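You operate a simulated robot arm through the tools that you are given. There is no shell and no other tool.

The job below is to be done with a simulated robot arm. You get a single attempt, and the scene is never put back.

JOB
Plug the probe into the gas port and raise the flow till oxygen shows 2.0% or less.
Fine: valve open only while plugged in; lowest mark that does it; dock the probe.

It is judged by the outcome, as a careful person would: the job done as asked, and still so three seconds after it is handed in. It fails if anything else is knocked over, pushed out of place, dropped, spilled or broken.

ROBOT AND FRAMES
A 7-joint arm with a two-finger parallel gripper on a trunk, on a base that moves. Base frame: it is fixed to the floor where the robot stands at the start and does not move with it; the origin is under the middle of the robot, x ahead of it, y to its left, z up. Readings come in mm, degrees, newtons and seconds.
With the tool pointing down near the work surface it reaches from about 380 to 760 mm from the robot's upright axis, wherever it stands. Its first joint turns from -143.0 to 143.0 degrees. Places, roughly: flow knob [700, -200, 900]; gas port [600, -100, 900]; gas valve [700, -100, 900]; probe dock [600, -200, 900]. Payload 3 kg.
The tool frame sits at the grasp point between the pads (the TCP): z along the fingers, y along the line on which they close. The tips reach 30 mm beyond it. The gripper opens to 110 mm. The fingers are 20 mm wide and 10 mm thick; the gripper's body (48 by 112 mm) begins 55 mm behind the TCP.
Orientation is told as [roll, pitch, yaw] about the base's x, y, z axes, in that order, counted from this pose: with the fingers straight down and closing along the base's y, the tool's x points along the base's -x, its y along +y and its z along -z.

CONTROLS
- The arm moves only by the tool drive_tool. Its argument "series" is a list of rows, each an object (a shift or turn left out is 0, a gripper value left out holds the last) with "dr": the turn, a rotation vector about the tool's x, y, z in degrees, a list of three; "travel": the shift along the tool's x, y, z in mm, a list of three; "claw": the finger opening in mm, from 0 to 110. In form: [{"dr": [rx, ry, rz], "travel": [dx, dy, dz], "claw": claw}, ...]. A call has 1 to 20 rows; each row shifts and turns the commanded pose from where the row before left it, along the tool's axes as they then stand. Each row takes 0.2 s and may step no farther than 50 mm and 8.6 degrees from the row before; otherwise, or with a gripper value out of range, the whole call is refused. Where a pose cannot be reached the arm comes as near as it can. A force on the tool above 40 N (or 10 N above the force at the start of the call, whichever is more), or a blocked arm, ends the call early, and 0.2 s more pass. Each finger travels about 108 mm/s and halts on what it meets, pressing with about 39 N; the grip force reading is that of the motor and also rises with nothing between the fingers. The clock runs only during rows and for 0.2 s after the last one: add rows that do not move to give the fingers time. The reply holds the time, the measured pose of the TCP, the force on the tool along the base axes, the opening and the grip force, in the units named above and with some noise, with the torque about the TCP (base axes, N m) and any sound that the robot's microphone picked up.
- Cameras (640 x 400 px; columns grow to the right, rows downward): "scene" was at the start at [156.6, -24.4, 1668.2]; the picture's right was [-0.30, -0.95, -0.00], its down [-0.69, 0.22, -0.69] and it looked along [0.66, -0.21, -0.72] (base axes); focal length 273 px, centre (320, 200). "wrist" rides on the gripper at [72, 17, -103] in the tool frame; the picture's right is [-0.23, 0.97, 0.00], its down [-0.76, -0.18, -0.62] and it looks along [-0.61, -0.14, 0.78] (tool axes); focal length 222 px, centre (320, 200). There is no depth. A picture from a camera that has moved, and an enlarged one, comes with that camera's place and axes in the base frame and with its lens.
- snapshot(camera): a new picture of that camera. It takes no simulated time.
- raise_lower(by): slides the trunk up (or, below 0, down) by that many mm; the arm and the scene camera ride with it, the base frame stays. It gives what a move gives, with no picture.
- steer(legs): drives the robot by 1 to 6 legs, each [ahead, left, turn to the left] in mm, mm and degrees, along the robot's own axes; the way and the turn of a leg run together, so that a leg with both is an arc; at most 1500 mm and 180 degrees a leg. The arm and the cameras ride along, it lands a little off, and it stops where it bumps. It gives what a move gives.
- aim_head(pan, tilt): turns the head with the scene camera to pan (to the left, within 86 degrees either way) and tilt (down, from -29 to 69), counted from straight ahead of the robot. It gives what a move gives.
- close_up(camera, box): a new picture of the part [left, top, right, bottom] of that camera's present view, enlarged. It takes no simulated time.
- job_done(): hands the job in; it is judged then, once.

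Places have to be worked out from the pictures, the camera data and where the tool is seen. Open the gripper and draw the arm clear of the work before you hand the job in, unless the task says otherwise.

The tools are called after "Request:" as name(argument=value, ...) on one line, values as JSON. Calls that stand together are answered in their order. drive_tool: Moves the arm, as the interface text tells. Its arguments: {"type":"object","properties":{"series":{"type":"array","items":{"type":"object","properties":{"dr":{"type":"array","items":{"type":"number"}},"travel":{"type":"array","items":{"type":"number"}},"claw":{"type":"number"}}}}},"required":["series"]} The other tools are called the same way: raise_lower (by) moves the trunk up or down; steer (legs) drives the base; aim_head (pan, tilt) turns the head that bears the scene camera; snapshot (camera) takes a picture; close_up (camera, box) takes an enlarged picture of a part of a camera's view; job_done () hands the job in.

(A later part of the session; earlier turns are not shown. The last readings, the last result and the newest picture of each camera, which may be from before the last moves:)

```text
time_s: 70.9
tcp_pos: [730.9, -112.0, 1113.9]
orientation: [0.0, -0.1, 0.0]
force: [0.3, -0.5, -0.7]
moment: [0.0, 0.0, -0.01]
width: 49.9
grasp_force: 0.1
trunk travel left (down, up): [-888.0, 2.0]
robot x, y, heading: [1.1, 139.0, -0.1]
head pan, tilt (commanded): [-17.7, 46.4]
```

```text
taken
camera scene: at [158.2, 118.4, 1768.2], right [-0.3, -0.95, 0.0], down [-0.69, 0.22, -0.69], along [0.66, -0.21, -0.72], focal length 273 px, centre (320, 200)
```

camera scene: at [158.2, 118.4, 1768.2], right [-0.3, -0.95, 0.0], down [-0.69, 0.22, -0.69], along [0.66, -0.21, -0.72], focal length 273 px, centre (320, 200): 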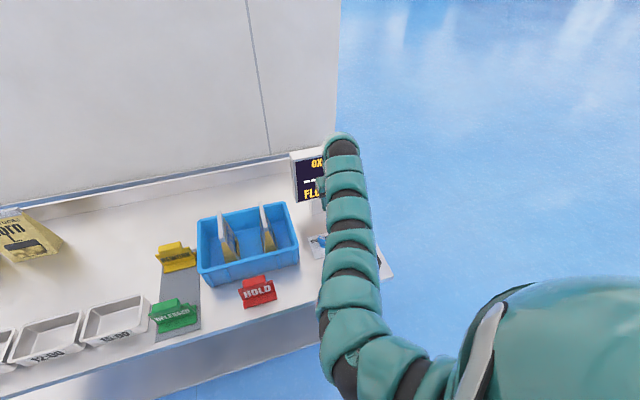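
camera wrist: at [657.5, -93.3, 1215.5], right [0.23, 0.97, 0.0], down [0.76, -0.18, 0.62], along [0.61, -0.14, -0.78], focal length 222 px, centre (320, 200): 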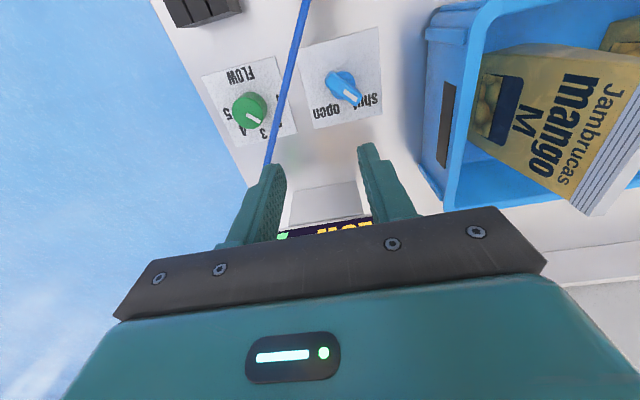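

I enlarge the valve from here.

Request:
close_up(camera="wrist", box=[284, 25, 396, 135])

Request:
close_up(camera="wrist", box=[190, 50, 302, 160])

```text
3.64 times, centred on (340, 80) of wrist
camera zoom: at [657.5, -93.3, 1215.5], right [0.23, 0.97, 0.0], down [0.76, -0.18, 0.62], along [0.61, -0.14, -0.78], focal length 808 px, centre (247, 636)
```

zoom: 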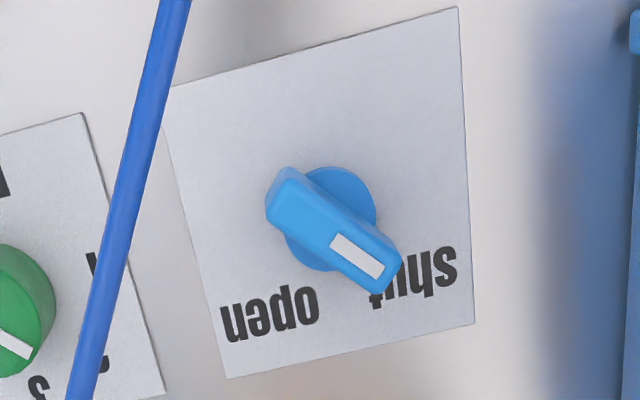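

```text
3.64 times, centred on (246, 105) of wrist
camera zoom: at [657.5, -93.3, 1215.5], right [0.23, 0.97, 0.0], down [0.76, -0.18, 0.62], along [0.61, -0.14, -0.78], focal length 808 px, centre (589, 546)
```

zoom: 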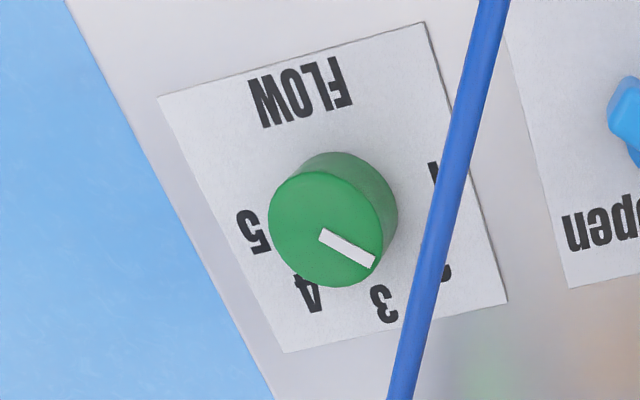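

From two wrist views the valve axis is ≈ [728.6, -79] and the knob axis ≈ [728, -209], tops near z≈912. I move over the valve and turn the tool to yaw +45° so the fingers straddle the bar.

Request:
drive_tool(series=[{"travel": [2.3, 33, 0]}, {"dr": [0, 0, -8]}, {"dr": [0, 0, -8]}, {"dr": [0, 0, -8]}, {"dr": [0, 0, -8]}, {"dr": [0, 0, -8]}, {"dr": [0, 0, -5]}, {}])

Request:
snapshot(camera="wrist")

```text
time_s: 72.7
tcp_pos: [728.3, -79.2, 1113.3]
orientation: [0.0, -0.2, 45.2]
force: [0.3, 0.3, -0.5]
moment: [-0.01, -0.02, 0.0]
width: 50.0
grasp_force: 0.1
trunk travel left (down, up): [-888.0, 2.0]
robot x, y, heading: [-1.5, 139.7, 0.0]
head pan, tilt (commanded): [-17.7, 46.4]
```

```text
taken
camera wrist: at [664.6, -117.8, 1215.3], right [-0.53, 0.85, 0.0], down [0.66, 0.41, 0.62], along [0.53, 0.33, -0.78], focal length 222 px, centre (320, 200)
```

wrist: 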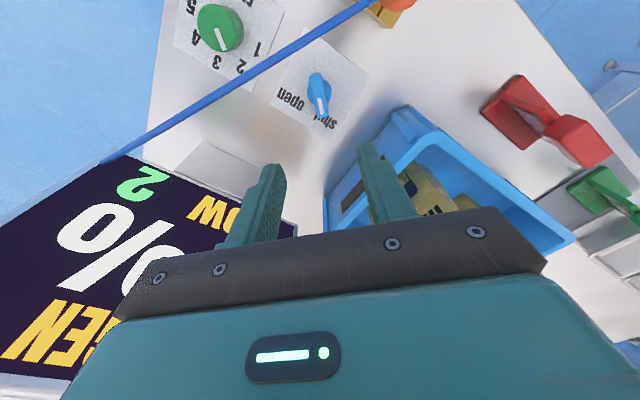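

Aligned over the valve bar. I descend to z≈962 and check.

Request:
drive_tool(series=[{"travel": [0, 0, 38]}, {"travel": [0, 0, 38]}, {"travel": [0, 0, 38]}, {"travel": [0, 0, 37]}, {}])

Request:
snapshot(camera="wrist")

Request:
snapshot(camera="scene")

```text
time_s: 73.9
tcp_pos: [729.0, -78.8, 961.5]
orientation: [0.0, -0.1, 45.2]
force: [-0.9, -0.2, 0.9]
moment: [0.03, -0.02, -0.01]
width: 50.3
grasp_force: 0.1
trunk travel left (down, up): [-888.0, 2.0]
robot x, y, heading: [-0.2, 141.5, -0.2]
head pan, tilt (commanded): [-17.7, 46.4]
```

```text
taken
camera wrist: at [663.6, -117.1, 1063.4], right [-0.53, 0.85, 0.0], down [0.66, 0.41, 0.62], along [0.53, 0.33, -0.78], focal length 222 px, centre (320, 200)
```

wrist: 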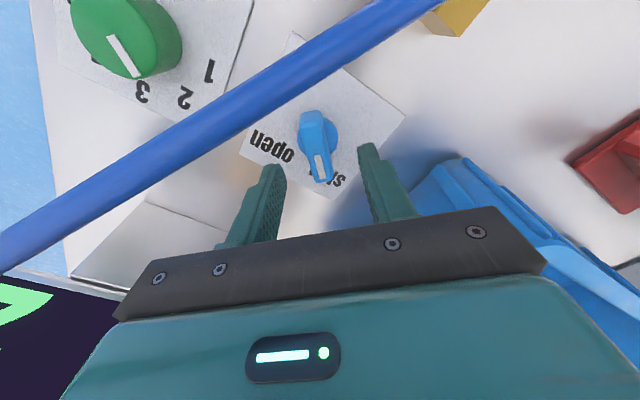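

```text
taken
camera scene: at [157.6, 117.0, 1768.3], right [-0.3, -0.95, 0.0], down [-0.69, 0.22, -0.69], along [0.66, -0.21, -0.72], focal length 273 px, centre (320, 200)
```

scene: 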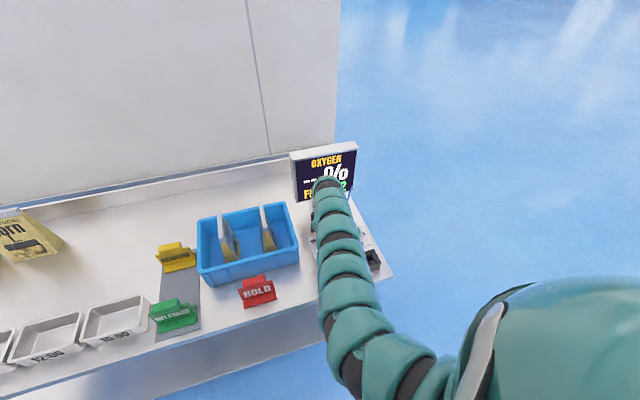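

The wrist camera is now very near the cable at this yaw. Instead I turn to yaw 0 (camera away from the cable) with wide fingers; squeezing with flat pads will swing the bar to straight ahead, then I turn on to -45°.

Request:
drive_tool(series=[{"dr": [0, 0, 8], "claw": 72}, {"dr": [0, 0, 8]}, {"dr": [0, 0, 8]}, {"dr": [0, 0, 8]}, {"dr": [0, 0, 8]}, {"dr": [0, 0, 5.2]}, {}])

Request:
snapshot(camera="wrist")

```text
time_s: 75.5
tcp_pos: [727.3, -77.1, 962.1]
orientation: [0.1, 0.0, -0.3]
force: [0.6, 0.4, 0.1]
moment: [0.02, -0.01, -0.01]
width: 72.0
grasp_force: 0.0
trunk travel left (down, up): [-888.0, 2.0]
robot x, y, heading: [2.7, 138.9, 0.2]
head pan, tilt (commanded): [-17.7, 46.4]
```

```text
taken
camera wrist: at [655.2, -60.9, 1064.1], right [0.23, 0.97, 0.0], down [0.76, -0.18, 0.62], along [0.61, -0.14, -0.78], focal length 222 px, centre (320, 200)
```

wrist: 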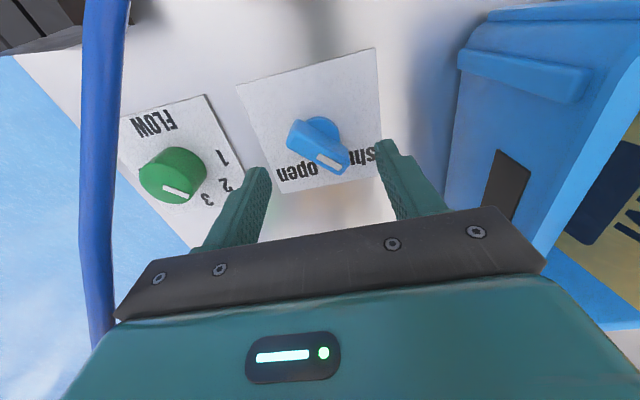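

Request:
close_up(camera="wrist", box=[230, 80, 422, 200])

```text
3.33 times, centred on (326, 140) of wrist
camera zoom: at [655.2, -60.9, 1064.1], right [0.23, 0.97, 0.0], down [0.76, -0.18, 0.62], along [0.61, -0.14, -0.78], focal length 740 px, centre (300, 400)
```

zoom: 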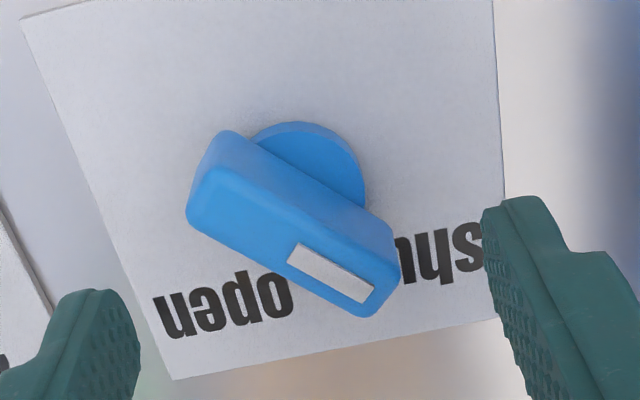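

Bar centre ≈ [728, -79]. I correct 1.5 mm in y and descend to z≈925, tips beside the bar.

Request:
drive_tool(series=[{"travel": [0, -1.5, 18]}, {"travel": [0, 0, 19]}, {}])

Request:
snapshot(camera="wrist")

```text
time_s: 76.3
tcp_pos: [721.1, -75.0, 924.4]
orientation: [0.1, 0.0, -0.1]
force: [-0.3, -0.3, 0.4]
moment: [0.02, -0.01, 0.03]
width: 72.2
grasp_force: 0.1
out of reach, approached as far as the arm can: row 2
trunk travel left (down, up): [-888.0, 2.0]
robot x, y, heading: [3.6, 140.4, 0.2]
head pan, tilt (commanded): [-17.7, 46.4]
```

```text
taken
camera wrist: at [648.3, -57.3, 1025.5], right [0.23, 0.97, 0.0], down [0.76, -0.18, 0.62], along [0.61, -0.14, -0.78], focal length 222 px, centre (320, 200)
```

wrist: 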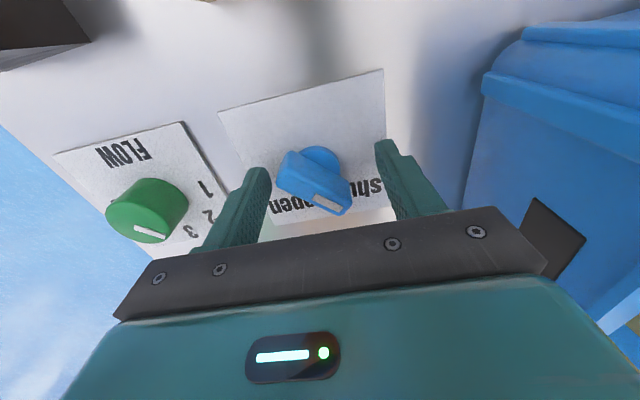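

At this low height the outer reach (~760 mm) is exceeded by a few mm. I lift straight up, then lower the trunk so the same height is better within reach.

Request:
drive_tool(series=[{"travel": [0, 0, -40]}, {"travel": [0, 0, -40]}, {"travel": [-7, -3, -40]}, {}])

Request:
raise_lower(by=-80)

```text
time_s: 77.3
tcp_pos: [726.9, -76.7, 1043.3]
orientation: [0.1, -0.1, 0.0]
force: [0.2, 0.0, 0.0]
moment: [-0.01, 0.0, 0.0]
width: 72.1
grasp_force: 0.0
trunk travel left (down, up): [-888.0, 2.0]
robot x, y, heading: [0.5, 139.3, -0.2]
head pan, tilt (commanded): [-17.7, 46.4]
```

```text
time_s: 78.5
tcp_pos: [727.3, -76.5, 963.2]
orientation: [0.1, 0.0, -0.1]
force: [-0.8, -0.7, 0.5]
moment: [0.03, 0.01, 0.02]
width: 71.9
grasp_force: 0.2
trunk travel left (down, up): [-808.0, 82.0]
robot x, y, heading: [-0.0, 137.2, -0.1]
head pan, tilt (commanded): [-17.7, 46.4]
```

Now the trunk is 80 mm lower and TCP is at [727, -76.5, 963]. I correct to [728, -79] and descend to z≈925.

Request:
drive_tool(series=[{"travel": [-1, -2.3, 18]}, {"travel": [0, 0, 20]}, {}])

Request:
close_up(camera="wrist", box=[200, 60, 440, 210])

```text
time_s: 79.3
tcp_pos: [729.6, -79.3, 927.0]
orientation: [0.1, -0.1, -0.1]
force: [0.4, -0.2, -0.1]
moment: [-0.02, -0.02, 0.0]
width: 72.1
grasp_force: 0.0
trunk travel left (down, up): [-808.0, 82.0]
robot x, y, heading: [0.6, 138.3, 0.0]
head pan, tilt (commanded): [-17.7, 46.4]
```

```text
2.67 times, centred on (320, 135) of wrist
camera zoom: at [655.7, -61.0, 1028.1], right [0.23, 0.97, 0.0], down [0.76, -0.18, 0.62], along [0.61, -0.14, -0.78], focal length 592 px, centre (320, 373)
```

zoom: 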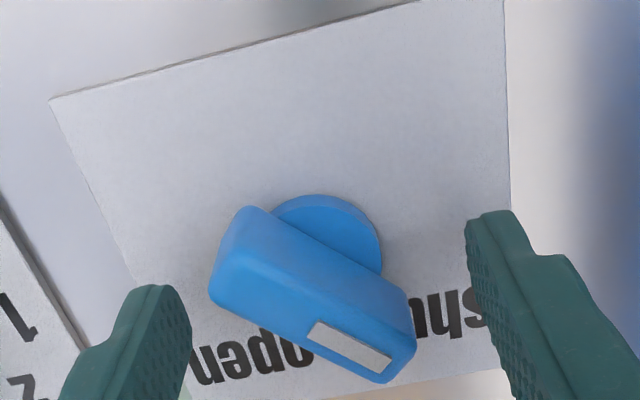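

Well centred and reachable. I lower 4 mm more and close step by step so the pads swing the bar to straight ahead.

Request:
drive_tool(series=[{"travel": [0, 0, 4]}, {"claw": 55}, {"claw": 42}, {"claw": 34}, {}])

Request:
close_up(camera="wrist", box=[200, 60, 440, 210])

```text
time_s: 80.5
tcp_pos: [728.8, -78.7, 922.5]
orientation: [0.2, 0.0, -0.1]
force: [0.8, -0.8, 0.6]
moment: [-0.06, 0.01, 0.03]
width: 34.9
grasp_force: 0.8
trunk travel left (down, up): [-808.0, 82.0]
robot x, y, heading: [-2.2, 143.0, 0.1]
head pan, tilt (commanded): [-17.7, 46.4]
```

```text
2.67 times, centred on (320, 135) of wrist
camera zoom: at [655.9, -61.3, 1023.8], right [0.23, 0.97, 0.0], down [0.76, -0.18, 0.62], along [0.61, -0.14, -0.78], focal length 592 px, centre (320, 373)
```

zoom: 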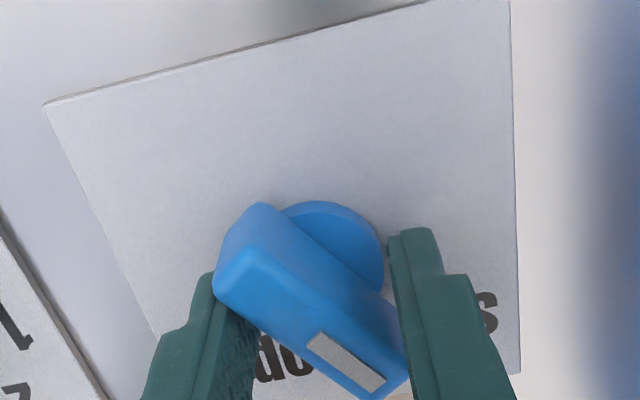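

The pads have started swinging the bar with almost no load. I keep closing.

Request:
drive_tool(series=[{"claw": 28}, {"claw": 22}, {"claw": 16}, {}, {}])

Request:
close_up(camera="wrist", box=[200, 60, 440, 210])

```text
time_s: 81.7
tcp_pos: [729.9, -78.3, 922.0]
orientation: [0.1, 0.0, -0.2]
force: [-1.9, -4.8, 0.2]
moment: [-0.12, 0.03, 0.03]
width: 17.9
grasp_force: 2.0
trunk travel left (down, up): [-808.0, 82.0]
robot x, y, heading: [0.9, 143.4, 0.1]
head pan, tilt (commanded): [-17.7, 46.4]
```

```text
2.67 times, centred on (320, 135) of wrist
camera zoom: at [655.7, -61.5, 1023.8], right [0.23, 0.97, 0.0], down [0.76, -0.18, 0.62], along [0.61, -0.14, -0.78], focal length 592 px, centre (320, 373)
```

zoom: 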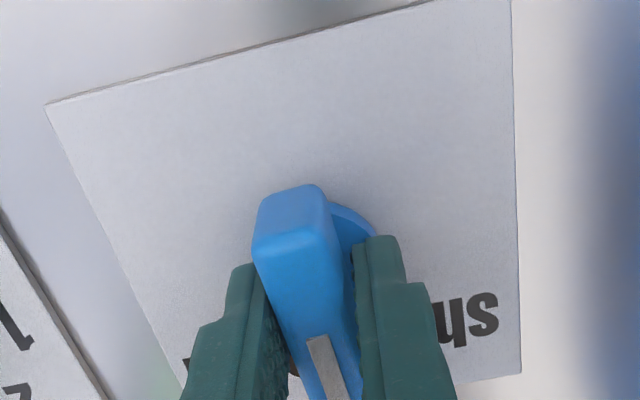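

The bar is now lined up with the pads. I grip it and turn clockwise (tool +z) toward "open".

Request:
drive_tool(series=[{"claw": 12}, {"dr": [0, 0, 8]}, {"dr": [0, 0, 8]}, {"dr": [0, 0, 8]}, {}])

Request:
close_up(camera="wrist", box=[200, 60, 440, 210])

```text
time_s: 82.4
tcp_pos: [728.4, -80.0, 921.9]
orientation: [0.4, -0.8, -9.9]
force: [10.3, -0.8, -18.1]
moment: [-1.48, -0.86, 0.0]
width: 16.1
grasp_force: 44.9
out of reach, approached as far as the arm can: row 3
trunk travel left (down, up): [-808.0, 82.0]
robot x, y, heading: [-0.5, 139.5, 0.2]
head pan, tilt (commanded): [-17.7, 46.4]
stopped in row 3: the force on the tool passed its limit at 42 N (the readings are from after the stop); the commanded pose is now the measured one
```

```text
2.67 times, centred on (320, 135) of wrist
camera zoom: at [656.6, -50.2, 1023.5], right [0.39, 0.92, 0.01], down [0.71, -0.31, 0.63], along [0.59, -0.24, -0.77], focal length 592 px, centre (320, 373)
```

zoom: 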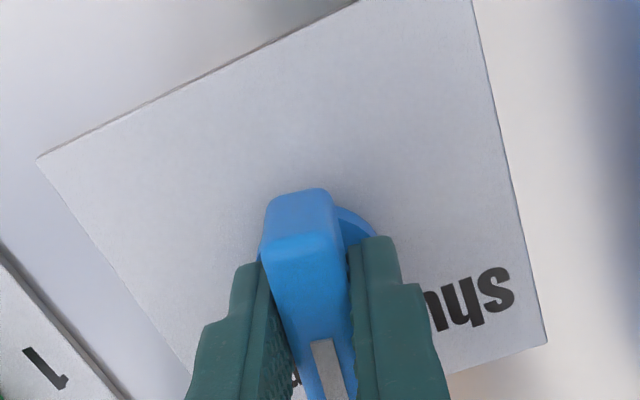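

The turn stopped at about -10° because the wrist cannot go further here (a reach limit, then 42 N). I open the fingers to unload everything, then look.

Request:
drive_tool(series=[{"claw": 30}, {"claw": 60}, {"claw": 72}, {}])

Request:
close_up(camera="wrist", box=[200, 60, 440, 210])

Request:
snapshot(camera="scene")

```text
time_s: 83.4
tcp_pos: [725.8, -79.5, 925.4]
orientation: [0.6, -0.9, -9.9]
force: [0.0, 0.1, 0.1]
moment: [-0.01, -0.01, -0.03]
width: 72.2
grasp_force: 0.1
trunk travel left (down, up): [-808.0, 82.0]
robot x, y, heading: [-1.5, 143.0, 0.2]
head pan, tilt (commanded): [-17.7, 46.4]
```

```text
2.67 times, centred on (320, 135) of wrist
camera zoom: at [653.8, -49.9, 1026.2], right [0.39, 0.92, 0.01], down [0.71, -0.31, 0.63], along [0.59, -0.24, -0.77], focal length 592 px, centre (320, 373)
```

zoom: 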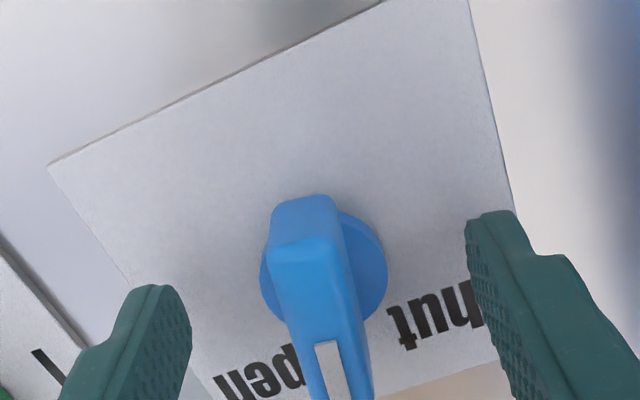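

```text
taken
camera scene: at [158.2, 116.9, 1688.2], right [-0.3, -0.95, 0.0], down [-0.69, 0.22, -0.69], along [0.66, -0.21, -0.72], focal length 273 px, centre (320, 200)
```

scene: 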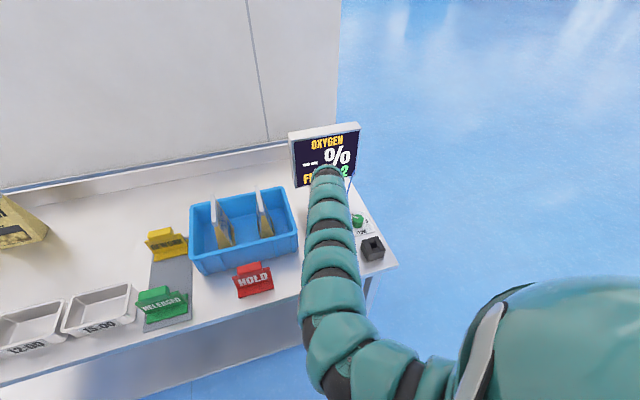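

The bar now points almost straight ahead (≈ -10°), about 60% of the way. I lift off, level the tool at yaw 0, and close the fingers to push the pointer end the rest of the way.

Request:
drive_tool(series=[{"travel": [0, 0, -40]}, {"dr": [0.6, 0.9, -5]}, {"dr": [0, 0, -5], "claw": 40}, {"claw": 10}, {"claw": 0}, {}])

```text
time_s: 84.8
tcp_pos: [724.9, -79.7, 965.7]
orientation: [0.0, 0.0, 0.1]
force: [0.1, 0.0, 0.0]
moment: [0.0, -0.02, 0.01]
width: 0.1
grasp_force: 37.5
trunk travel left (down, up): [-808.0, 82.0]
robot x, y, heading: [1.5, 143.3, 0.1]
head pan, tilt (commanded): [-17.7, 46.4]
```

Fingers closed. I move to the left of the pointer end, [755, -55], still above the bar.

Request:
drive_tool(series=[{"travel": [0, 25, 0]}, {"travel": [-30, 0, 0]}, {}])

Request:
snapshot(camera="wrist")

```text
time_s: 85.6
tcp_pos: [749.0, -52.4, 965.0]
orientation: [-0.1, -0.1, 0.2]
force: [0.3, 0.0, 0.1]
moment: [-0.04, -0.06, 0.01]
width: 0.0
grasp_force: 38.1
out of reach, approached as far as the arm can: row 2
trunk travel left (down, up): [-808.0, 82.0]
robot x, y, heading: [0.9, 139.3, 0.3]
head pan, tilt (commanded): [-17.7, 46.4]
```

```text
taken
camera wrist: at [676.3, -34.4, 1067.7], right [0.23, 0.97, 0.0], down [0.76, -0.18, 0.62], along [0.61, -0.14, -0.78], focal length 222 px, centre (320, 200)
```

wrist: 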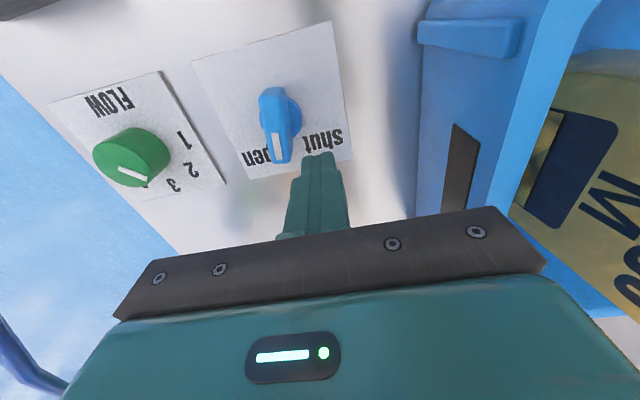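

At the outer limit at x=749. I raise the arm 60 mm and lower the trunk 60 mm to gain reach at this height.

Request:
drive_tool(series=[{"travel": [0, 0, -30]}, {"travel": [0, 0, -30]}, {}])

Request:
raise_lower(by=-60)

Request:
drive_tool(series=[{"travel": [-7, -4, 0]}, {"travel": [0, 0, 15]}, {}])

```text
time_s: 86.4
tcp_pos: [750.8, -54.0, 1025.4]
orientation: [-0.2, 0.1, 0.1]
force: [-0.4, -0.3, 0.1]
moment: [-0.04, 0.0, -0.02]
width: 0.0
grasp_force: 37.8
trunk travel left (down, up): [-808.0, 82.0]
robot x, y, heading: [-0.2, 142.1, 0.4]
head pan, tilt (commanded): [-17.7, 46.4]
```

```text
time_s: 87.4
tcp_pos: [750.8, -53.2, 966.1]
orientation: [-0.1, 0.0, 0.1]
force: [0.0, -0.1, 1.1]
moment: [0.02, -0.02, 0.01]
width: 0.0
grasp_force: 37.9
trunk travel left (down, up): [-748.0, 142.0]
robot x, y, heading: [4.6, 142.5, 0.0]
head pan, tilt (commanded): [-17.7, 46.4]
```

```text
time_s: 88.2
tcp_pos: [753.7, -56.4, 950.6]
orientation: [-0.2, 0.0, 0.0]
force: [0.5, 0.1, -0.2]
moment: [0.02, 0.0, 0.0]
width: 0.0
grasp_force: 37.7
out of reach, approached as far as the arm can: row 1
trunk travel left (down, up): [-748.0, 142.0]
robot x, y, heading: [-0.1, 141.4, 0.3]
head pan, tilt (commanded): [-17.7, 46.4]
```

Good enough: x≈754. I lower to z≈922 beside the pointer end (about 6 mm clear of it).

Request:
drive_tool(series=[{"travel": [1, 0, 14]}, {"travel": [0, 0, 14]}, {}])

Request:
snapshot(camera="wrist")

```text
time_s: 89.0
tcp_pos: [752.2, -56.3, 922.4]
orientation: [0.0, 0.0, 0.1]
force: [0.3, 0.0, 0.3]
moment: [0.01, -0.02, -0.04]
width: 0.0
grasp_force: 37.5
trunk travel left (down, up): [-748.0, 142.0]
robot x, y, heading: [-0.1, 141.4, -0.1]
head pan, tilt (commanded): [-17.7, 46.4]
```

```text
taken
camera wrist: at [678.9, -39.0, 1023.5], right [0.23, 0.97, 0.0], down [0.76, -0.18, 0.62], along [0.61, -0.14, -0.78], focal length 222 px, centre (320, 200)
```

wrist: 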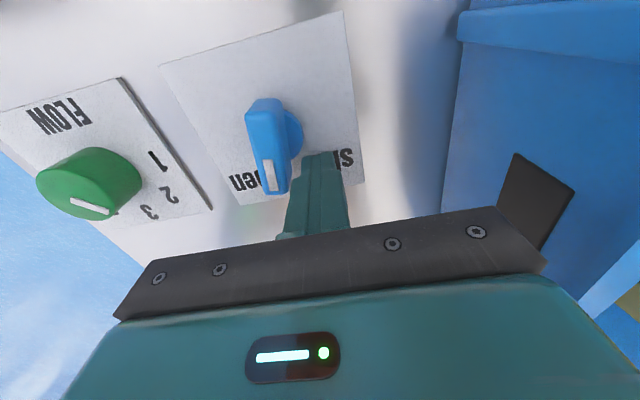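

The closed tips sit just left of the pointer end. I push in -y in small steps.

Request:
drive_tool(series=[{"travel": [0, -4, 0]}, {"travel": [0, -4, 0]}, {"travel": [0, -3, 0]}, {}])

Request:
close_up(camera="wrist", box=[160, 40, 400, 240])

```text
time_s: 90.0
tcp_pos: [752.6, -65.6, 921.9]
orientation: [0.0, -0.2, 0.7]
force: [4.2, 3.0, 2.0]
moment: [0.07, -0.02, 0.05]
width: 0.0
grasp_force: 38.1
trunk travel left (down, up): [-748.0, 142.0]
robot x, y, heading: [3.6, 141.3, 0.3]
head pan, tilt (commanded): [-17.7, 46.4]
```

```text
2.00 times, centred on (280, 140) of wrist
camera zoom: at [679.0, -49.7, 1023.7], right [0.22, 0.98, 0.0], down [0.76, -0.17, 0.62], along [0.61, -0.13, -0.78], focal length 444 px, centre (400, 320)
```

zoom: 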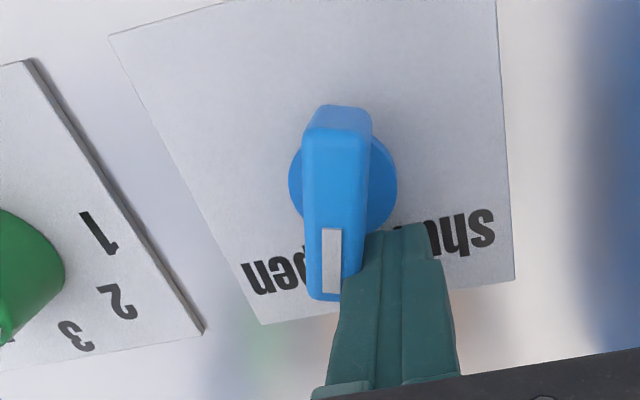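

The bar is turning with only ~5 N. I push on another 8 mm.

Request:
drive_tool(series=[{"travel": [0, -3, 0]}, {"travel": [0, -3, 0]}, {"travel": [0, -2, 0]}, {}])

Request:
close_up(camera="wrist", box=[160, 40, 400, 240])

Request:
snapshot(camera="scene")

```text
time_s: 91.0
tcp_pos: [752.7, -73.7, 921.7]
orientation: [0.0, -0.1, 0.1]
force: [5.2, 6.7, 1.0]
moment: [0.09, -0.1, -0.01]
width: 0.2
grasp_force: 37.2
trunk travel left (down, up): [-748.0, 142.0]
robot x, y, heading: [-1.6, 139.9, 0.4]
head pan, tilt (commanded): [-17.7, 46.4]
```

```text
2.00 times, centred on (280, 140) of wrist
camera zoom: at [679.2, -56.0, 1023.7], right [0.23, 0.97, 0.0], down [0.76, -0.18, 0.62], along [0.61, -0.14, -0.78], focal length 444 px, centre (400, 320)
```

zoom: 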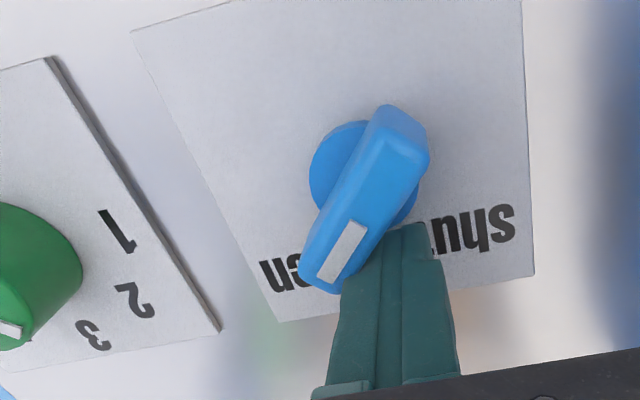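

```text
taken
camera scene: at [159.1, 118.1, 1628.1], right [-0.3, -0.95, 0.0], down [-0.69, 0.22, -0.69], along [0.66, -0.21, -0.72], focal length 273 px, centre (320, 200)
```

scene: 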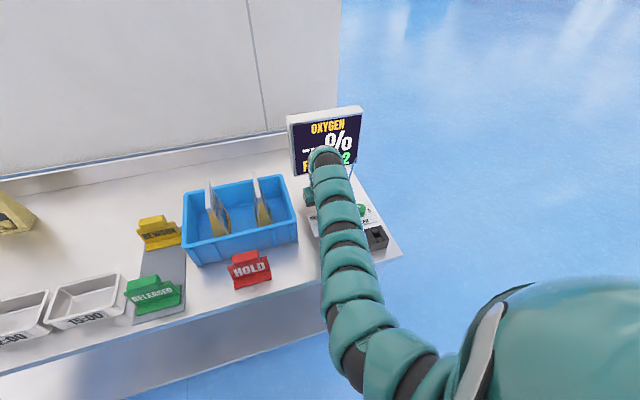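

By the picture the bar now lies at about -45° ("open"). I check the display.

Request:
close_up(camera="scene", box=[276, 95, 372, 185])

```text
4.44 times, centred on (324, 140) of scene
camera zoom: at [159.1, 118.1, 1628.1], right [-0.3, -0.95, 0.0], down [-0.69, 0.22, -0.69], along [0.66, -0.21, -0.72], focal length 1214 px, centre (302, 467)
```

zoom: 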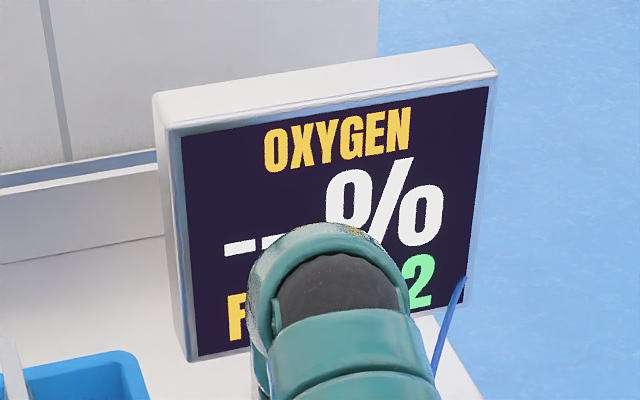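

Still "--". I push 2 mm more to be sure the bar is at the open stop, and let a moment pass.

Request:
drive_tool(series=[{"travel": [0, -1, 0]}, {"travel": [0, -1, 0]}, {}, {}, {}])

Request:
close_up(camera="wrist", box=[160, 40, 400, 240])

Request:
close_up(camera="scene", box=[276, 95, 372, 185])

```text
time_s: 92.2
tcp_pos: [753.1, -73.2, 922.3]
orientation: [-0.2, -0.1, 0.2]
force: [13.1, 16.2, 5.4]
moment: [0.31, -0.15, -0.05]
width: 0.2
grasp_force: 37.6
trunk travel left (down, up): [-748.0, 142.0]
robot x, y, heading: [4.1, 138.3, -0.0]
head pan, tilt (commanded): [-17.7, 46.4]
```

```text
2.00 times, centred on (280, 140) of wrist
camera zoom: at [679.2, -56.0, 1023.7], right [0.22, 0.97, 0.0], down [0.76, -0.17, 0.62], along [0.61, -0.14, -0.78], focal length 444 px, centre (400, 320)
```

zoom: 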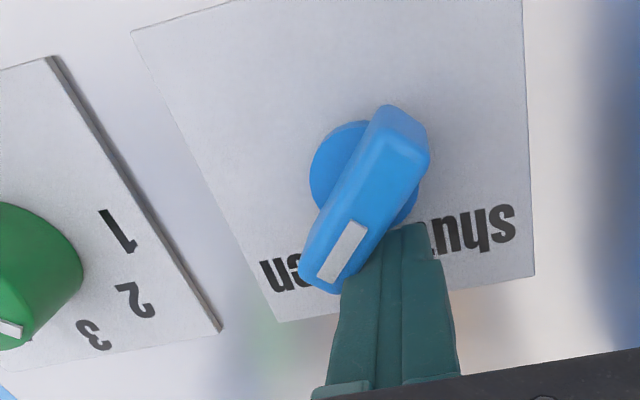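

```text
4.44 times, centred on (324, 140) of scene
camera zoom: at [159.4, 119.6, 1628.2], right [-0.3, -0.95, 0.0], down [-0.69, 0.22, -0.69], along [0.66, -0.21, -0.72], focal length 1214 px, centre (302, 467)
```

zoom: 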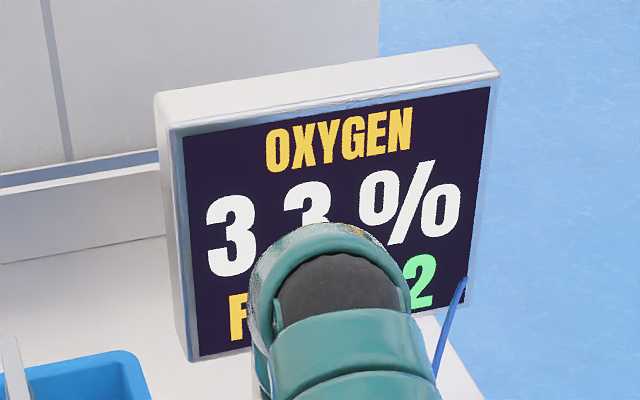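

The bar is at its stop and the display now reads 3.3 % at flow 2 — the valve is open. I back the tips off and rise, drawing back slightly in x.

Request:
drive_tool(series=[{"travel": [0, 4, 0]}, {"travel": [0, 3, 0]}, {"travel": [5, 0, -40]}, {"travel": [15, 0, -40]}, {"travel": [5, 0, -40]}, {}])

Request:
snapshot(camera="wrist")

Request:
snapshot(camera="scene")

```text
time_s: 93.6
tcp_pos: [729.1, -71.5, 1040.1]
orientation: [-0.2, 0.1, 0.0]
force: [1.0, 1.0, 0.5]
moment: [0.01, -0.01, 0.02]
width: 0.0
grasp_force: 38.0
trunk travel left (down, up): [-748.0, 142.0]
robot x, y, heading: [3.1, 142.0, 0.2]
head pan, tilt (commanded): [-17.7, 46.4]
```

```text
taken
camera wrist: at [655.4, -53.7, 1141.9], right [0.23, 0.97, 0.0], down [0.76, -0.18, 0.62], along [0.61, -0.14, -0.78], focal length 222 px, centre (320, 200)
```

wrist: 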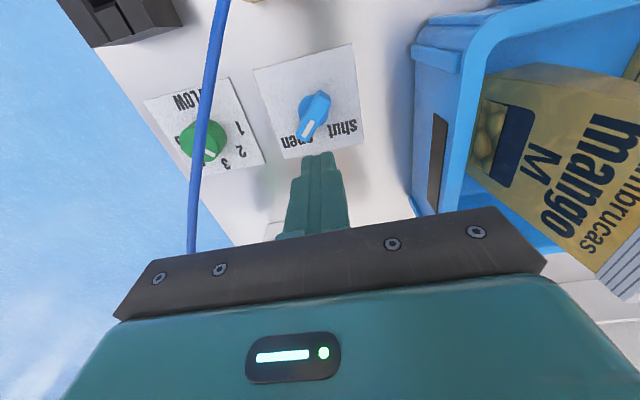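

```text
taken
camera scene: at [159.3, 115.9, 1628.0], right [-0.3, -0.95, 0.0], down [-0.69, 0.22, -0.69], along [0.66, -0.21, -0.72], focal length 273 px, centre (320, 200)
```

scene: 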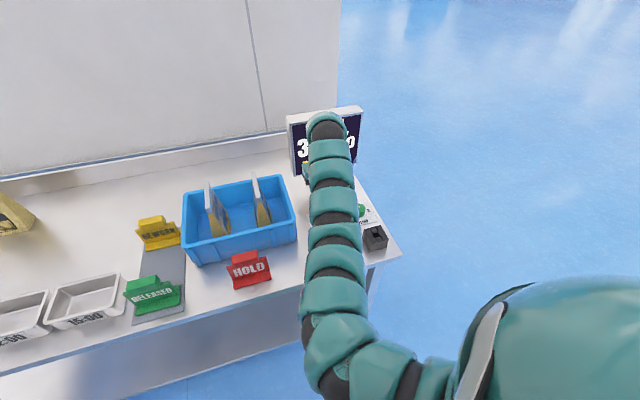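

The valve bar clearly points to "open". I rise to z≈1110 and cross over the cable to above the knob.

Request:
drive_tool(series=[{"travel": [0, 0, -36]}, {"travel": [0, 0, -36]}, {"travel": [0, -34, 0]}, {"travel": [0, -34, 0]}, {"travel": [0, -34, 0]}, {"travel": [0, -35, 0]}, {}])

Request:
close_up(camera="scene", box=[276, 95, 372, 185])

```text
time_s: 95.2
tcp_pos: [706.8, -205.0, 1052.7]
orientation: [0.0, -0.2, 0.1]
force: [-0.1, 0.3, -0.7]
moment: [0.04, 0.03, -0.02]
width: 0.0
grasp_force: 37.1
out of reach, approached as far as the arm can: row 1, 2, 4, 6
trunk travel left (down, up): [-748.0, 142.0]
robot x, y, heading: [1.2, 139.0, 0.4]
head pan, tilt (commanded): [-17.7, 46.4]
```

```text
4.44 times, centred on (324, 140) of scene
camera zoom: at [158.2, 117.8, 1628.2], right [-0.3, -0.95, 0.0], down [-0.69, 0.22, -0.69], along [0.66, -0.21, -0.72], focal length 1214 px, centre (302, 467)
```

zoom: 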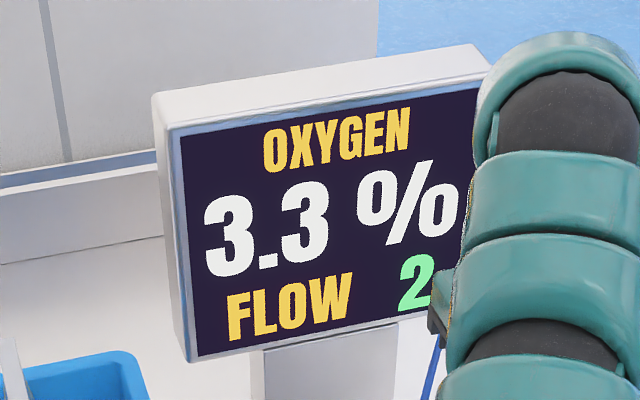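

The rise was limited, so the crossing happened lower than planned (z≈1053). I check the cable, the probe and the surroundings.

Request:
snapshot(camera="wrist")

Request:
close_up(camera="scene", box=[270, 150, 430, 270])

```text
taken
camera wrist: at [632.3, -186.6, 1153.6], right [0.23, 0.97, 0.0], down [0.76, -0.18, 0.63], along [0.61, -0.14, -0.78], focal length 222 px, centre (320, 200)
```

wrist: 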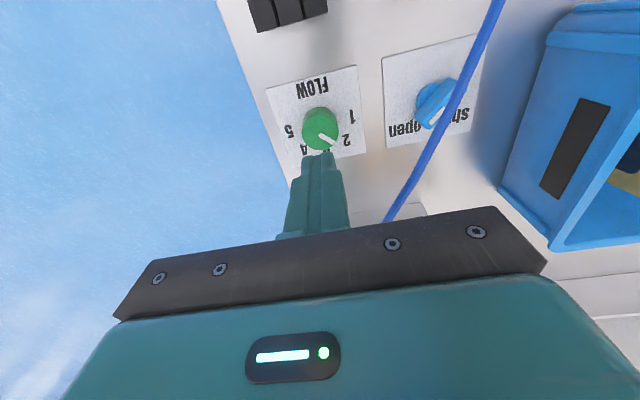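

```text
3.33 times, centred on (350, 210) of scene
camera zoom: at [158.2, 117.8, 1628.2], right [-0.3, -0.95, 0.0], down [-0.69, 0.22, -0.69], along [0.66, -0.21, -0.72], focal length 910 px, centre (220, 167)
```

zoom: 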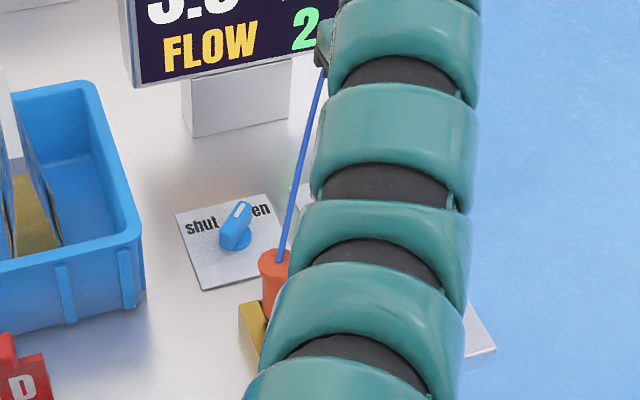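

The cable and probe are undisturbed, and the display holds 3.3 %. I open the fingers to 66 mm, descend to z≈965 and centre over the knob at [728, -209].

Request:
drive_tool(series=[{"travel": [0, -2, 44], "claw": 66}, {"travel": [0, -2, 43]}, {"travel": [-21, 0, 0]}, {}])

Request:
snapshot(camera="wrist")

```text
time_s: 96.2
tcp_pos: [727.1, -210.0, 964.9]
orientation: [0.0, 0.1, 0.0]
force: [-1.3, -1.0, 0.6]
moment: [0.03, 0.01, 0.0]
width: 65.9
grasp_force: 0.1
trunk travel left (down, up): [-748.0, 142.0]
robot x, y, heading: [0.2, 139.9, -0.1]
head pan, tilt (commanded): [-17.7, 46.4]
```

```text
taken
camera wrist: at [654.2, -191.3, 1067.1], right [0.23, 0.97, 0.0], down [0.76, -0.18, 0.62], along [0.61, -0.14, -0.78], focal length 222 px, centre (320, 200)
```

wrist: 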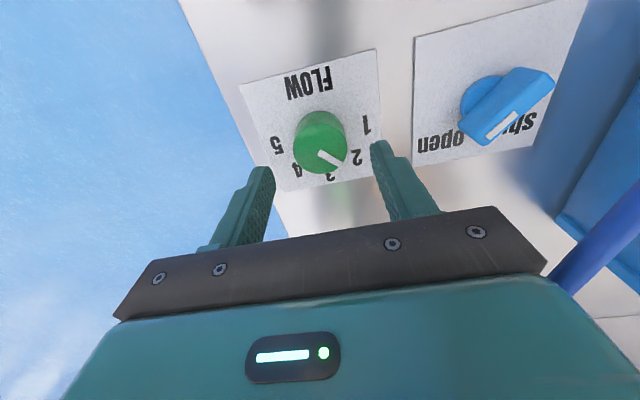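

Request:
close_up(camera="wrist", box=[230, 70, 422, 190])

```text
3.33 times, centred on (326, 130) of wrist
camera zoom: at [654.2, -191.3, 1067.1], right [0.23, 0.97, 0.0], down [0.76, -0.18, 0.62], along [0.61, -0.14, -0.78], focal length 740 px, centre (300, 433)
```

zoom: 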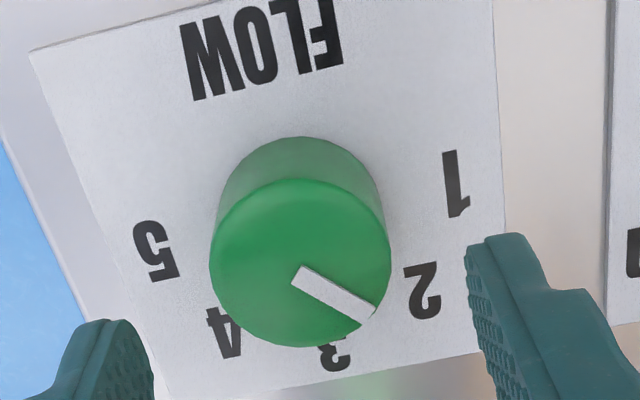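

Knob axis ≈ [727, -208.5]. I turn the tool to yaw +45° in the air, so a 45° clockwise turn will end at yaw 0.

Request:
drive_tool(series=[{"travel": [0, 1.5, 0]}, {"dr": [0, 0, -8]}, {"dr": [0, 0, -8]}, {"dr": [0, 0, -8]}, {"dr": [0, 0, -8]}, {"dr": [0, 0, -8]}, {"dr": [0, 0, -5]}, {}])

Request:
snapshot(camera="wrist")

```text
time_s: 98.0
tcp_pos: [728.2, -207.8, 965.5]
orientation: [-0.2, 0.1, 45.1]
force: [-0.2, 0.3, 0.3]
moment: [0.04, -0.02, 0.01]
width: 66.0
grasp_force: 0.1
trunk travel left (down, up): [-748.0, 142.0]
robot x, y, heading: [2.1, 139.1, 0.0]
head pan, tilt (commanded): [-17.7, 46.4]
```

```text
taken
camera wrist: at [663.7, -245.4, 1067.5], right [-0.53, 0.85, 0.0], down [0.66, 0.42, 0.62], along [0.53, 0.33, -0.78], focal length 222 px, centre (320, 200)
```

wrist: 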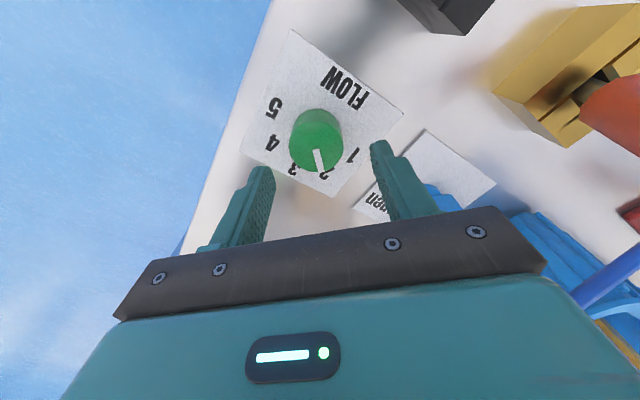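

No reach problem. I descend to z≈919, tips just above the plate on either side of the knob.

Request:
drive_tool(series=[{"travel": [0, 0, 23]}, {"travel": [0, 0, 23]}, {}])

Request:
snapshot(camera="wrist")

```text
time_s: 98.8
tcp_pos: [727.0, -207.7, 919.1]
orientation: [-0.1, 0.1, 45.1]
force: [-0.4, -0.8, 0.1]
moment: [0.0, 0.01, -0.02]
width: 65.8
grasp_force: 0.1
trunk travel left (down, up): [-748.0, 142.0]
robot x, y, heading: [0.3, 136.8, 0.2]
head pan, tilt (commanded): [-17.7, 46.4]
```

```text
taken
camera wrist: at [664.0, -245.7, 1020.7], right [-0.53, 0.85, 0.0], down [0.66, 0.41, 0.62], along [0.53, 0.33, -0.78], focal length 222 px, centre (320, 200)
```

wrist: 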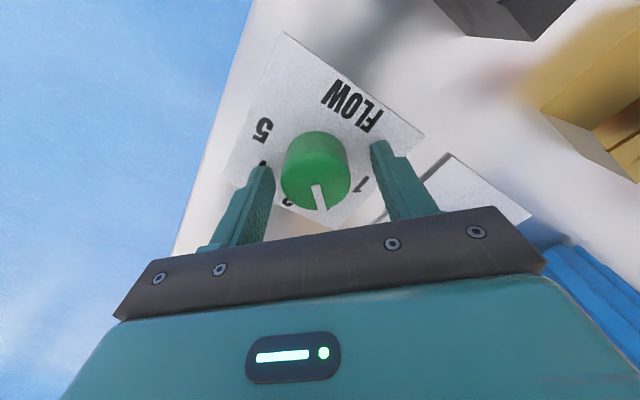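

The knob is centred between the fingers. I close gently onto it.

Request:
drive_tool(series=[{"claw": 50}, {"claw": 44}, {"claw": 40}, {}, {}])

Request:
close_up(camera="wrist", box=[200, 90, 440, 240])

```text
time_s: 100.0
tcp_pos: [728.6, -207.3, 918.6]
orientation: [0.0, 0.1, 44.9]
force: [6.6, -6.6, 2.3]
moment: [-0.25, -0.2, 0.0]
width: 44.3
grasp_force: 4.8
trunk travel left (down, up): [-748.0, 142.0]
robot x, y, heading: [1.8, 144.6, 0.0]
head pan, tilt (commanded): [-17.7, 46.4]
```

```text
2.67 times, centred on (320, 165) of wrist
camera zoom: at [664.5, -246.6, 1020.7], right [-0.53, 0.85, 0.0], down [0.66, 0.41, 0.62], along [0.53, 0.33, -0.78], focal length 592 px, centre (320, 293)
```

zoom: 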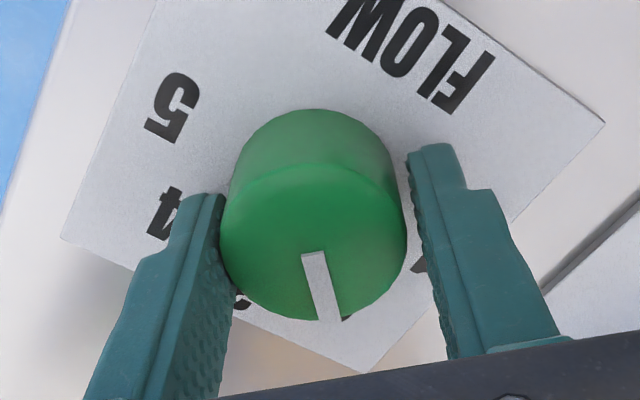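

One finger touches first; the knob is about 1–2 mm toward that side. I shift 1.5 mm that way and grip.

Request:
drive_tool(series=[{"travel": [0, -1.5, 0]}, {}, {"claw": 34}, {}])

```text
time_s: 101.0
tcp_pos: [729.3, -209.4, 918.6]
orientation: [0.0, -0.1, 45.0]
force: [9.0, -7.2, 2.2]
moment: [-0.37, -0.26, 0.01]
width: 41.4
grasp_force: 45.3
trunk travel left (down, up): [-748.0, 142.0]
robot x, y, heading: [1.0, 142.4, 0.3]
head pan, tilt (commanded): [-17.7, 46.4]
```

Gripped at 41.4 mm. I relieve the remaining side load by another 1.5 mm, then turn clockwise in steps.

Request:
drive_tool(series=[{"travel": [0, -1.5, 0]}, {}])

```text
time_s: 101.6
tcp_pos: [730.0, -209.7, 919.2]
orientation: [0.0, 0.0, 45.1]
force: [4.9, -6.0, 1.1]
moment: [-0.85, 0.25, 0.01]
width: 41.3
grasp_force: 45.2
trunk travel left (down, up): [-748.0, 142.0]
robot x, y, heading: [1.6, 139.7, 0.2]
head pan, tilt (commanded): [-17.7, 46.4]
```

Request:
drive_tool(series=[{"dr": [0, 0, 8]}, {"dr": [0, 0, 8]}, {"dr": [0, 0, 7]}, {}])

Request:
close_up(camera="wrist", box=[200, 90, 440, 240])

```text
time_s: 102.6
tcp_pos: [730.3, -209.0, 918.3]
orientation: [-0.1, -0.1, 21.9]
force: [8.6, -6.2, -0.6]
moment: [0.06, -0.48, 0.02]
width: 41.4
grasp_force: 45.3
trunk travel left (down, up): [-748.0, 142.0]
robot x, y, heading: [3.6, 137.7, 0.3]
head pan, tilt (commanded): [-17.7, 46.4]
```

```text
2.67 times, centred on (320, 165) of wrist
camera zoom: at [655.4, -220.0, 1020.3], right [-0.15, 0.99, 0.0], down [0.77, 0.12, 0.62], along [0.62, 0.1, -0.78], focal length 592 px, centre (320, 293)
```

zoom: 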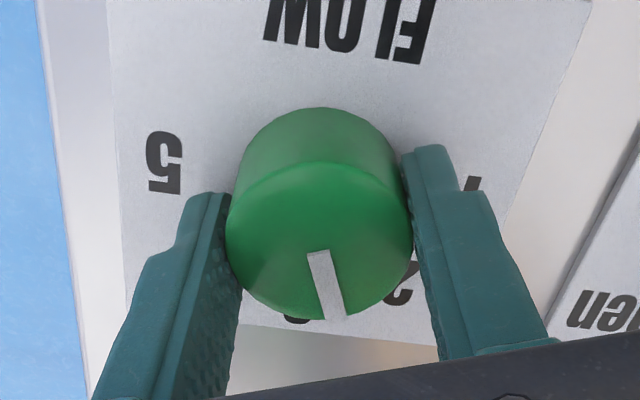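

The knob turns with the gripper. I turn the remaining 22° to mark 3.

Request:
drive_tool(series=[{"dr": [0, 0, 8]}, {"dr": [0, 0, 8]}, {"dr": [0, 0, 6]}, {}, {}])

Request:
close_up(camera="wrist", box=[200, 60, 440, 240])

Request:
close_up(camera="scene", box=[276, 95, 372, 185])

```text
time_s: 103.8
tcp_pos: [730.4, -210.5, 919.0]
orientation: [0.0, 0.0, 0.0]
force: [12.2, -7.3, 4.5]
moment: [-0.32, -0.79, -0.02]
width: 41.4
grasp_force: 44.7
trunk travel left (down, up): [-748.0, 142.0]
robot x, y, heading: [5.5, 141.1, 0.3]
head pan, tilt (commanded): [-17.7, 46.4]
```

```text
2.22 times, centred on (320, 150) of wrist
camera zoom: at [656.2, -191.9, 1020.1], right [0.23, 0.97, 0.0], down [0.76, -0.18, 0.62], along [0.61, -0.14, -0.78], focal length 494 px, centre (320, 311)
```

zoom: 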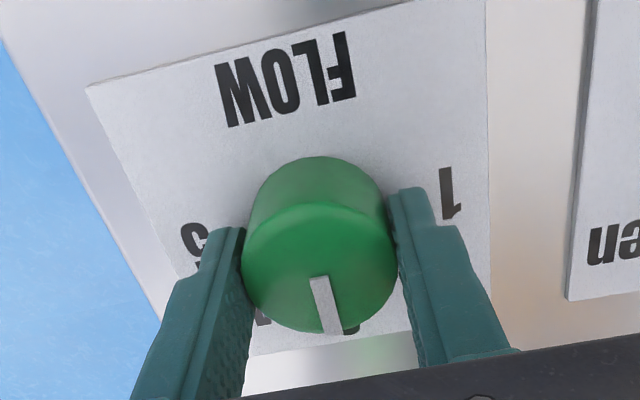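

```text
4.44 times, centred on (324, 140) of scene
camera zoom: at [159.5, 116.3, 1628.1], right [-0.3, -0.95, 0.0], down [-0.69, 0.22, -0.69], along [0.66, -0.21, -0.72], focal length 1214 px, centre (302, 467)
```

zoom: 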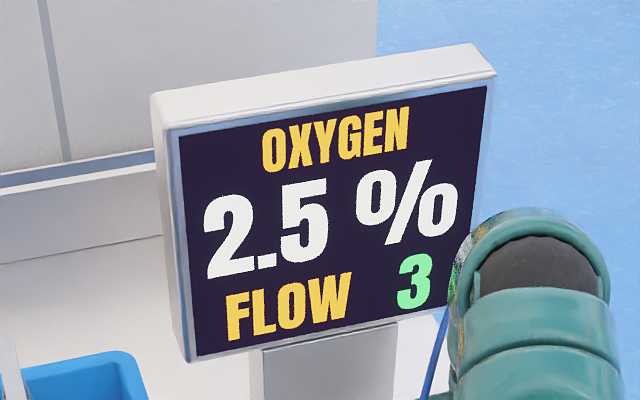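

Flow 3 shows 2.5 %. I wait to see whether it is still falling before going further.

Request:
drive_tool(series=[{}, {}, {}, {}, {}, {}, {}, {}, {}, {}, {}, {}, {}, {}, {}])

Request:
close_up(camera="scene", box=[276, 95, 372, 185])

```text
time_s: 107.0
tcp_pos: [730.3, -209.2, 918.6]
orientation: [0.1, -0.1, 0.0]
force: [17.9, -9.1, 9.7]
moment: [-0.26, -0.54, -0.01]
width: 41.4
grasp_force: 44.8
trunk travel left (down, up): [-748.0, 142.0]
robot x, y, heading: [3.0, 141.6, 0.3]
head pan, tilt (commanded): [-17.7, 46.4]
```

```text
4.44 times, centred on (324, 140) of scene
camera zoom: at [159.6, 116.3, 1628.1], right [-0.3, -0.95, 0.0], down [-0.69, 0.22, -0.69], along [0.66, -0.21, -0.72], focal length 1214 px, centre (302, 467)
```

zoom: 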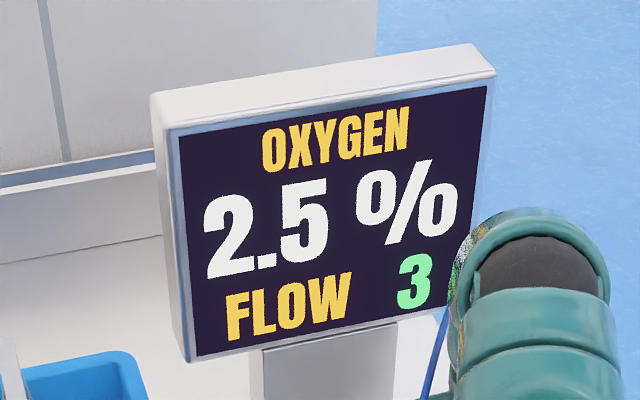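

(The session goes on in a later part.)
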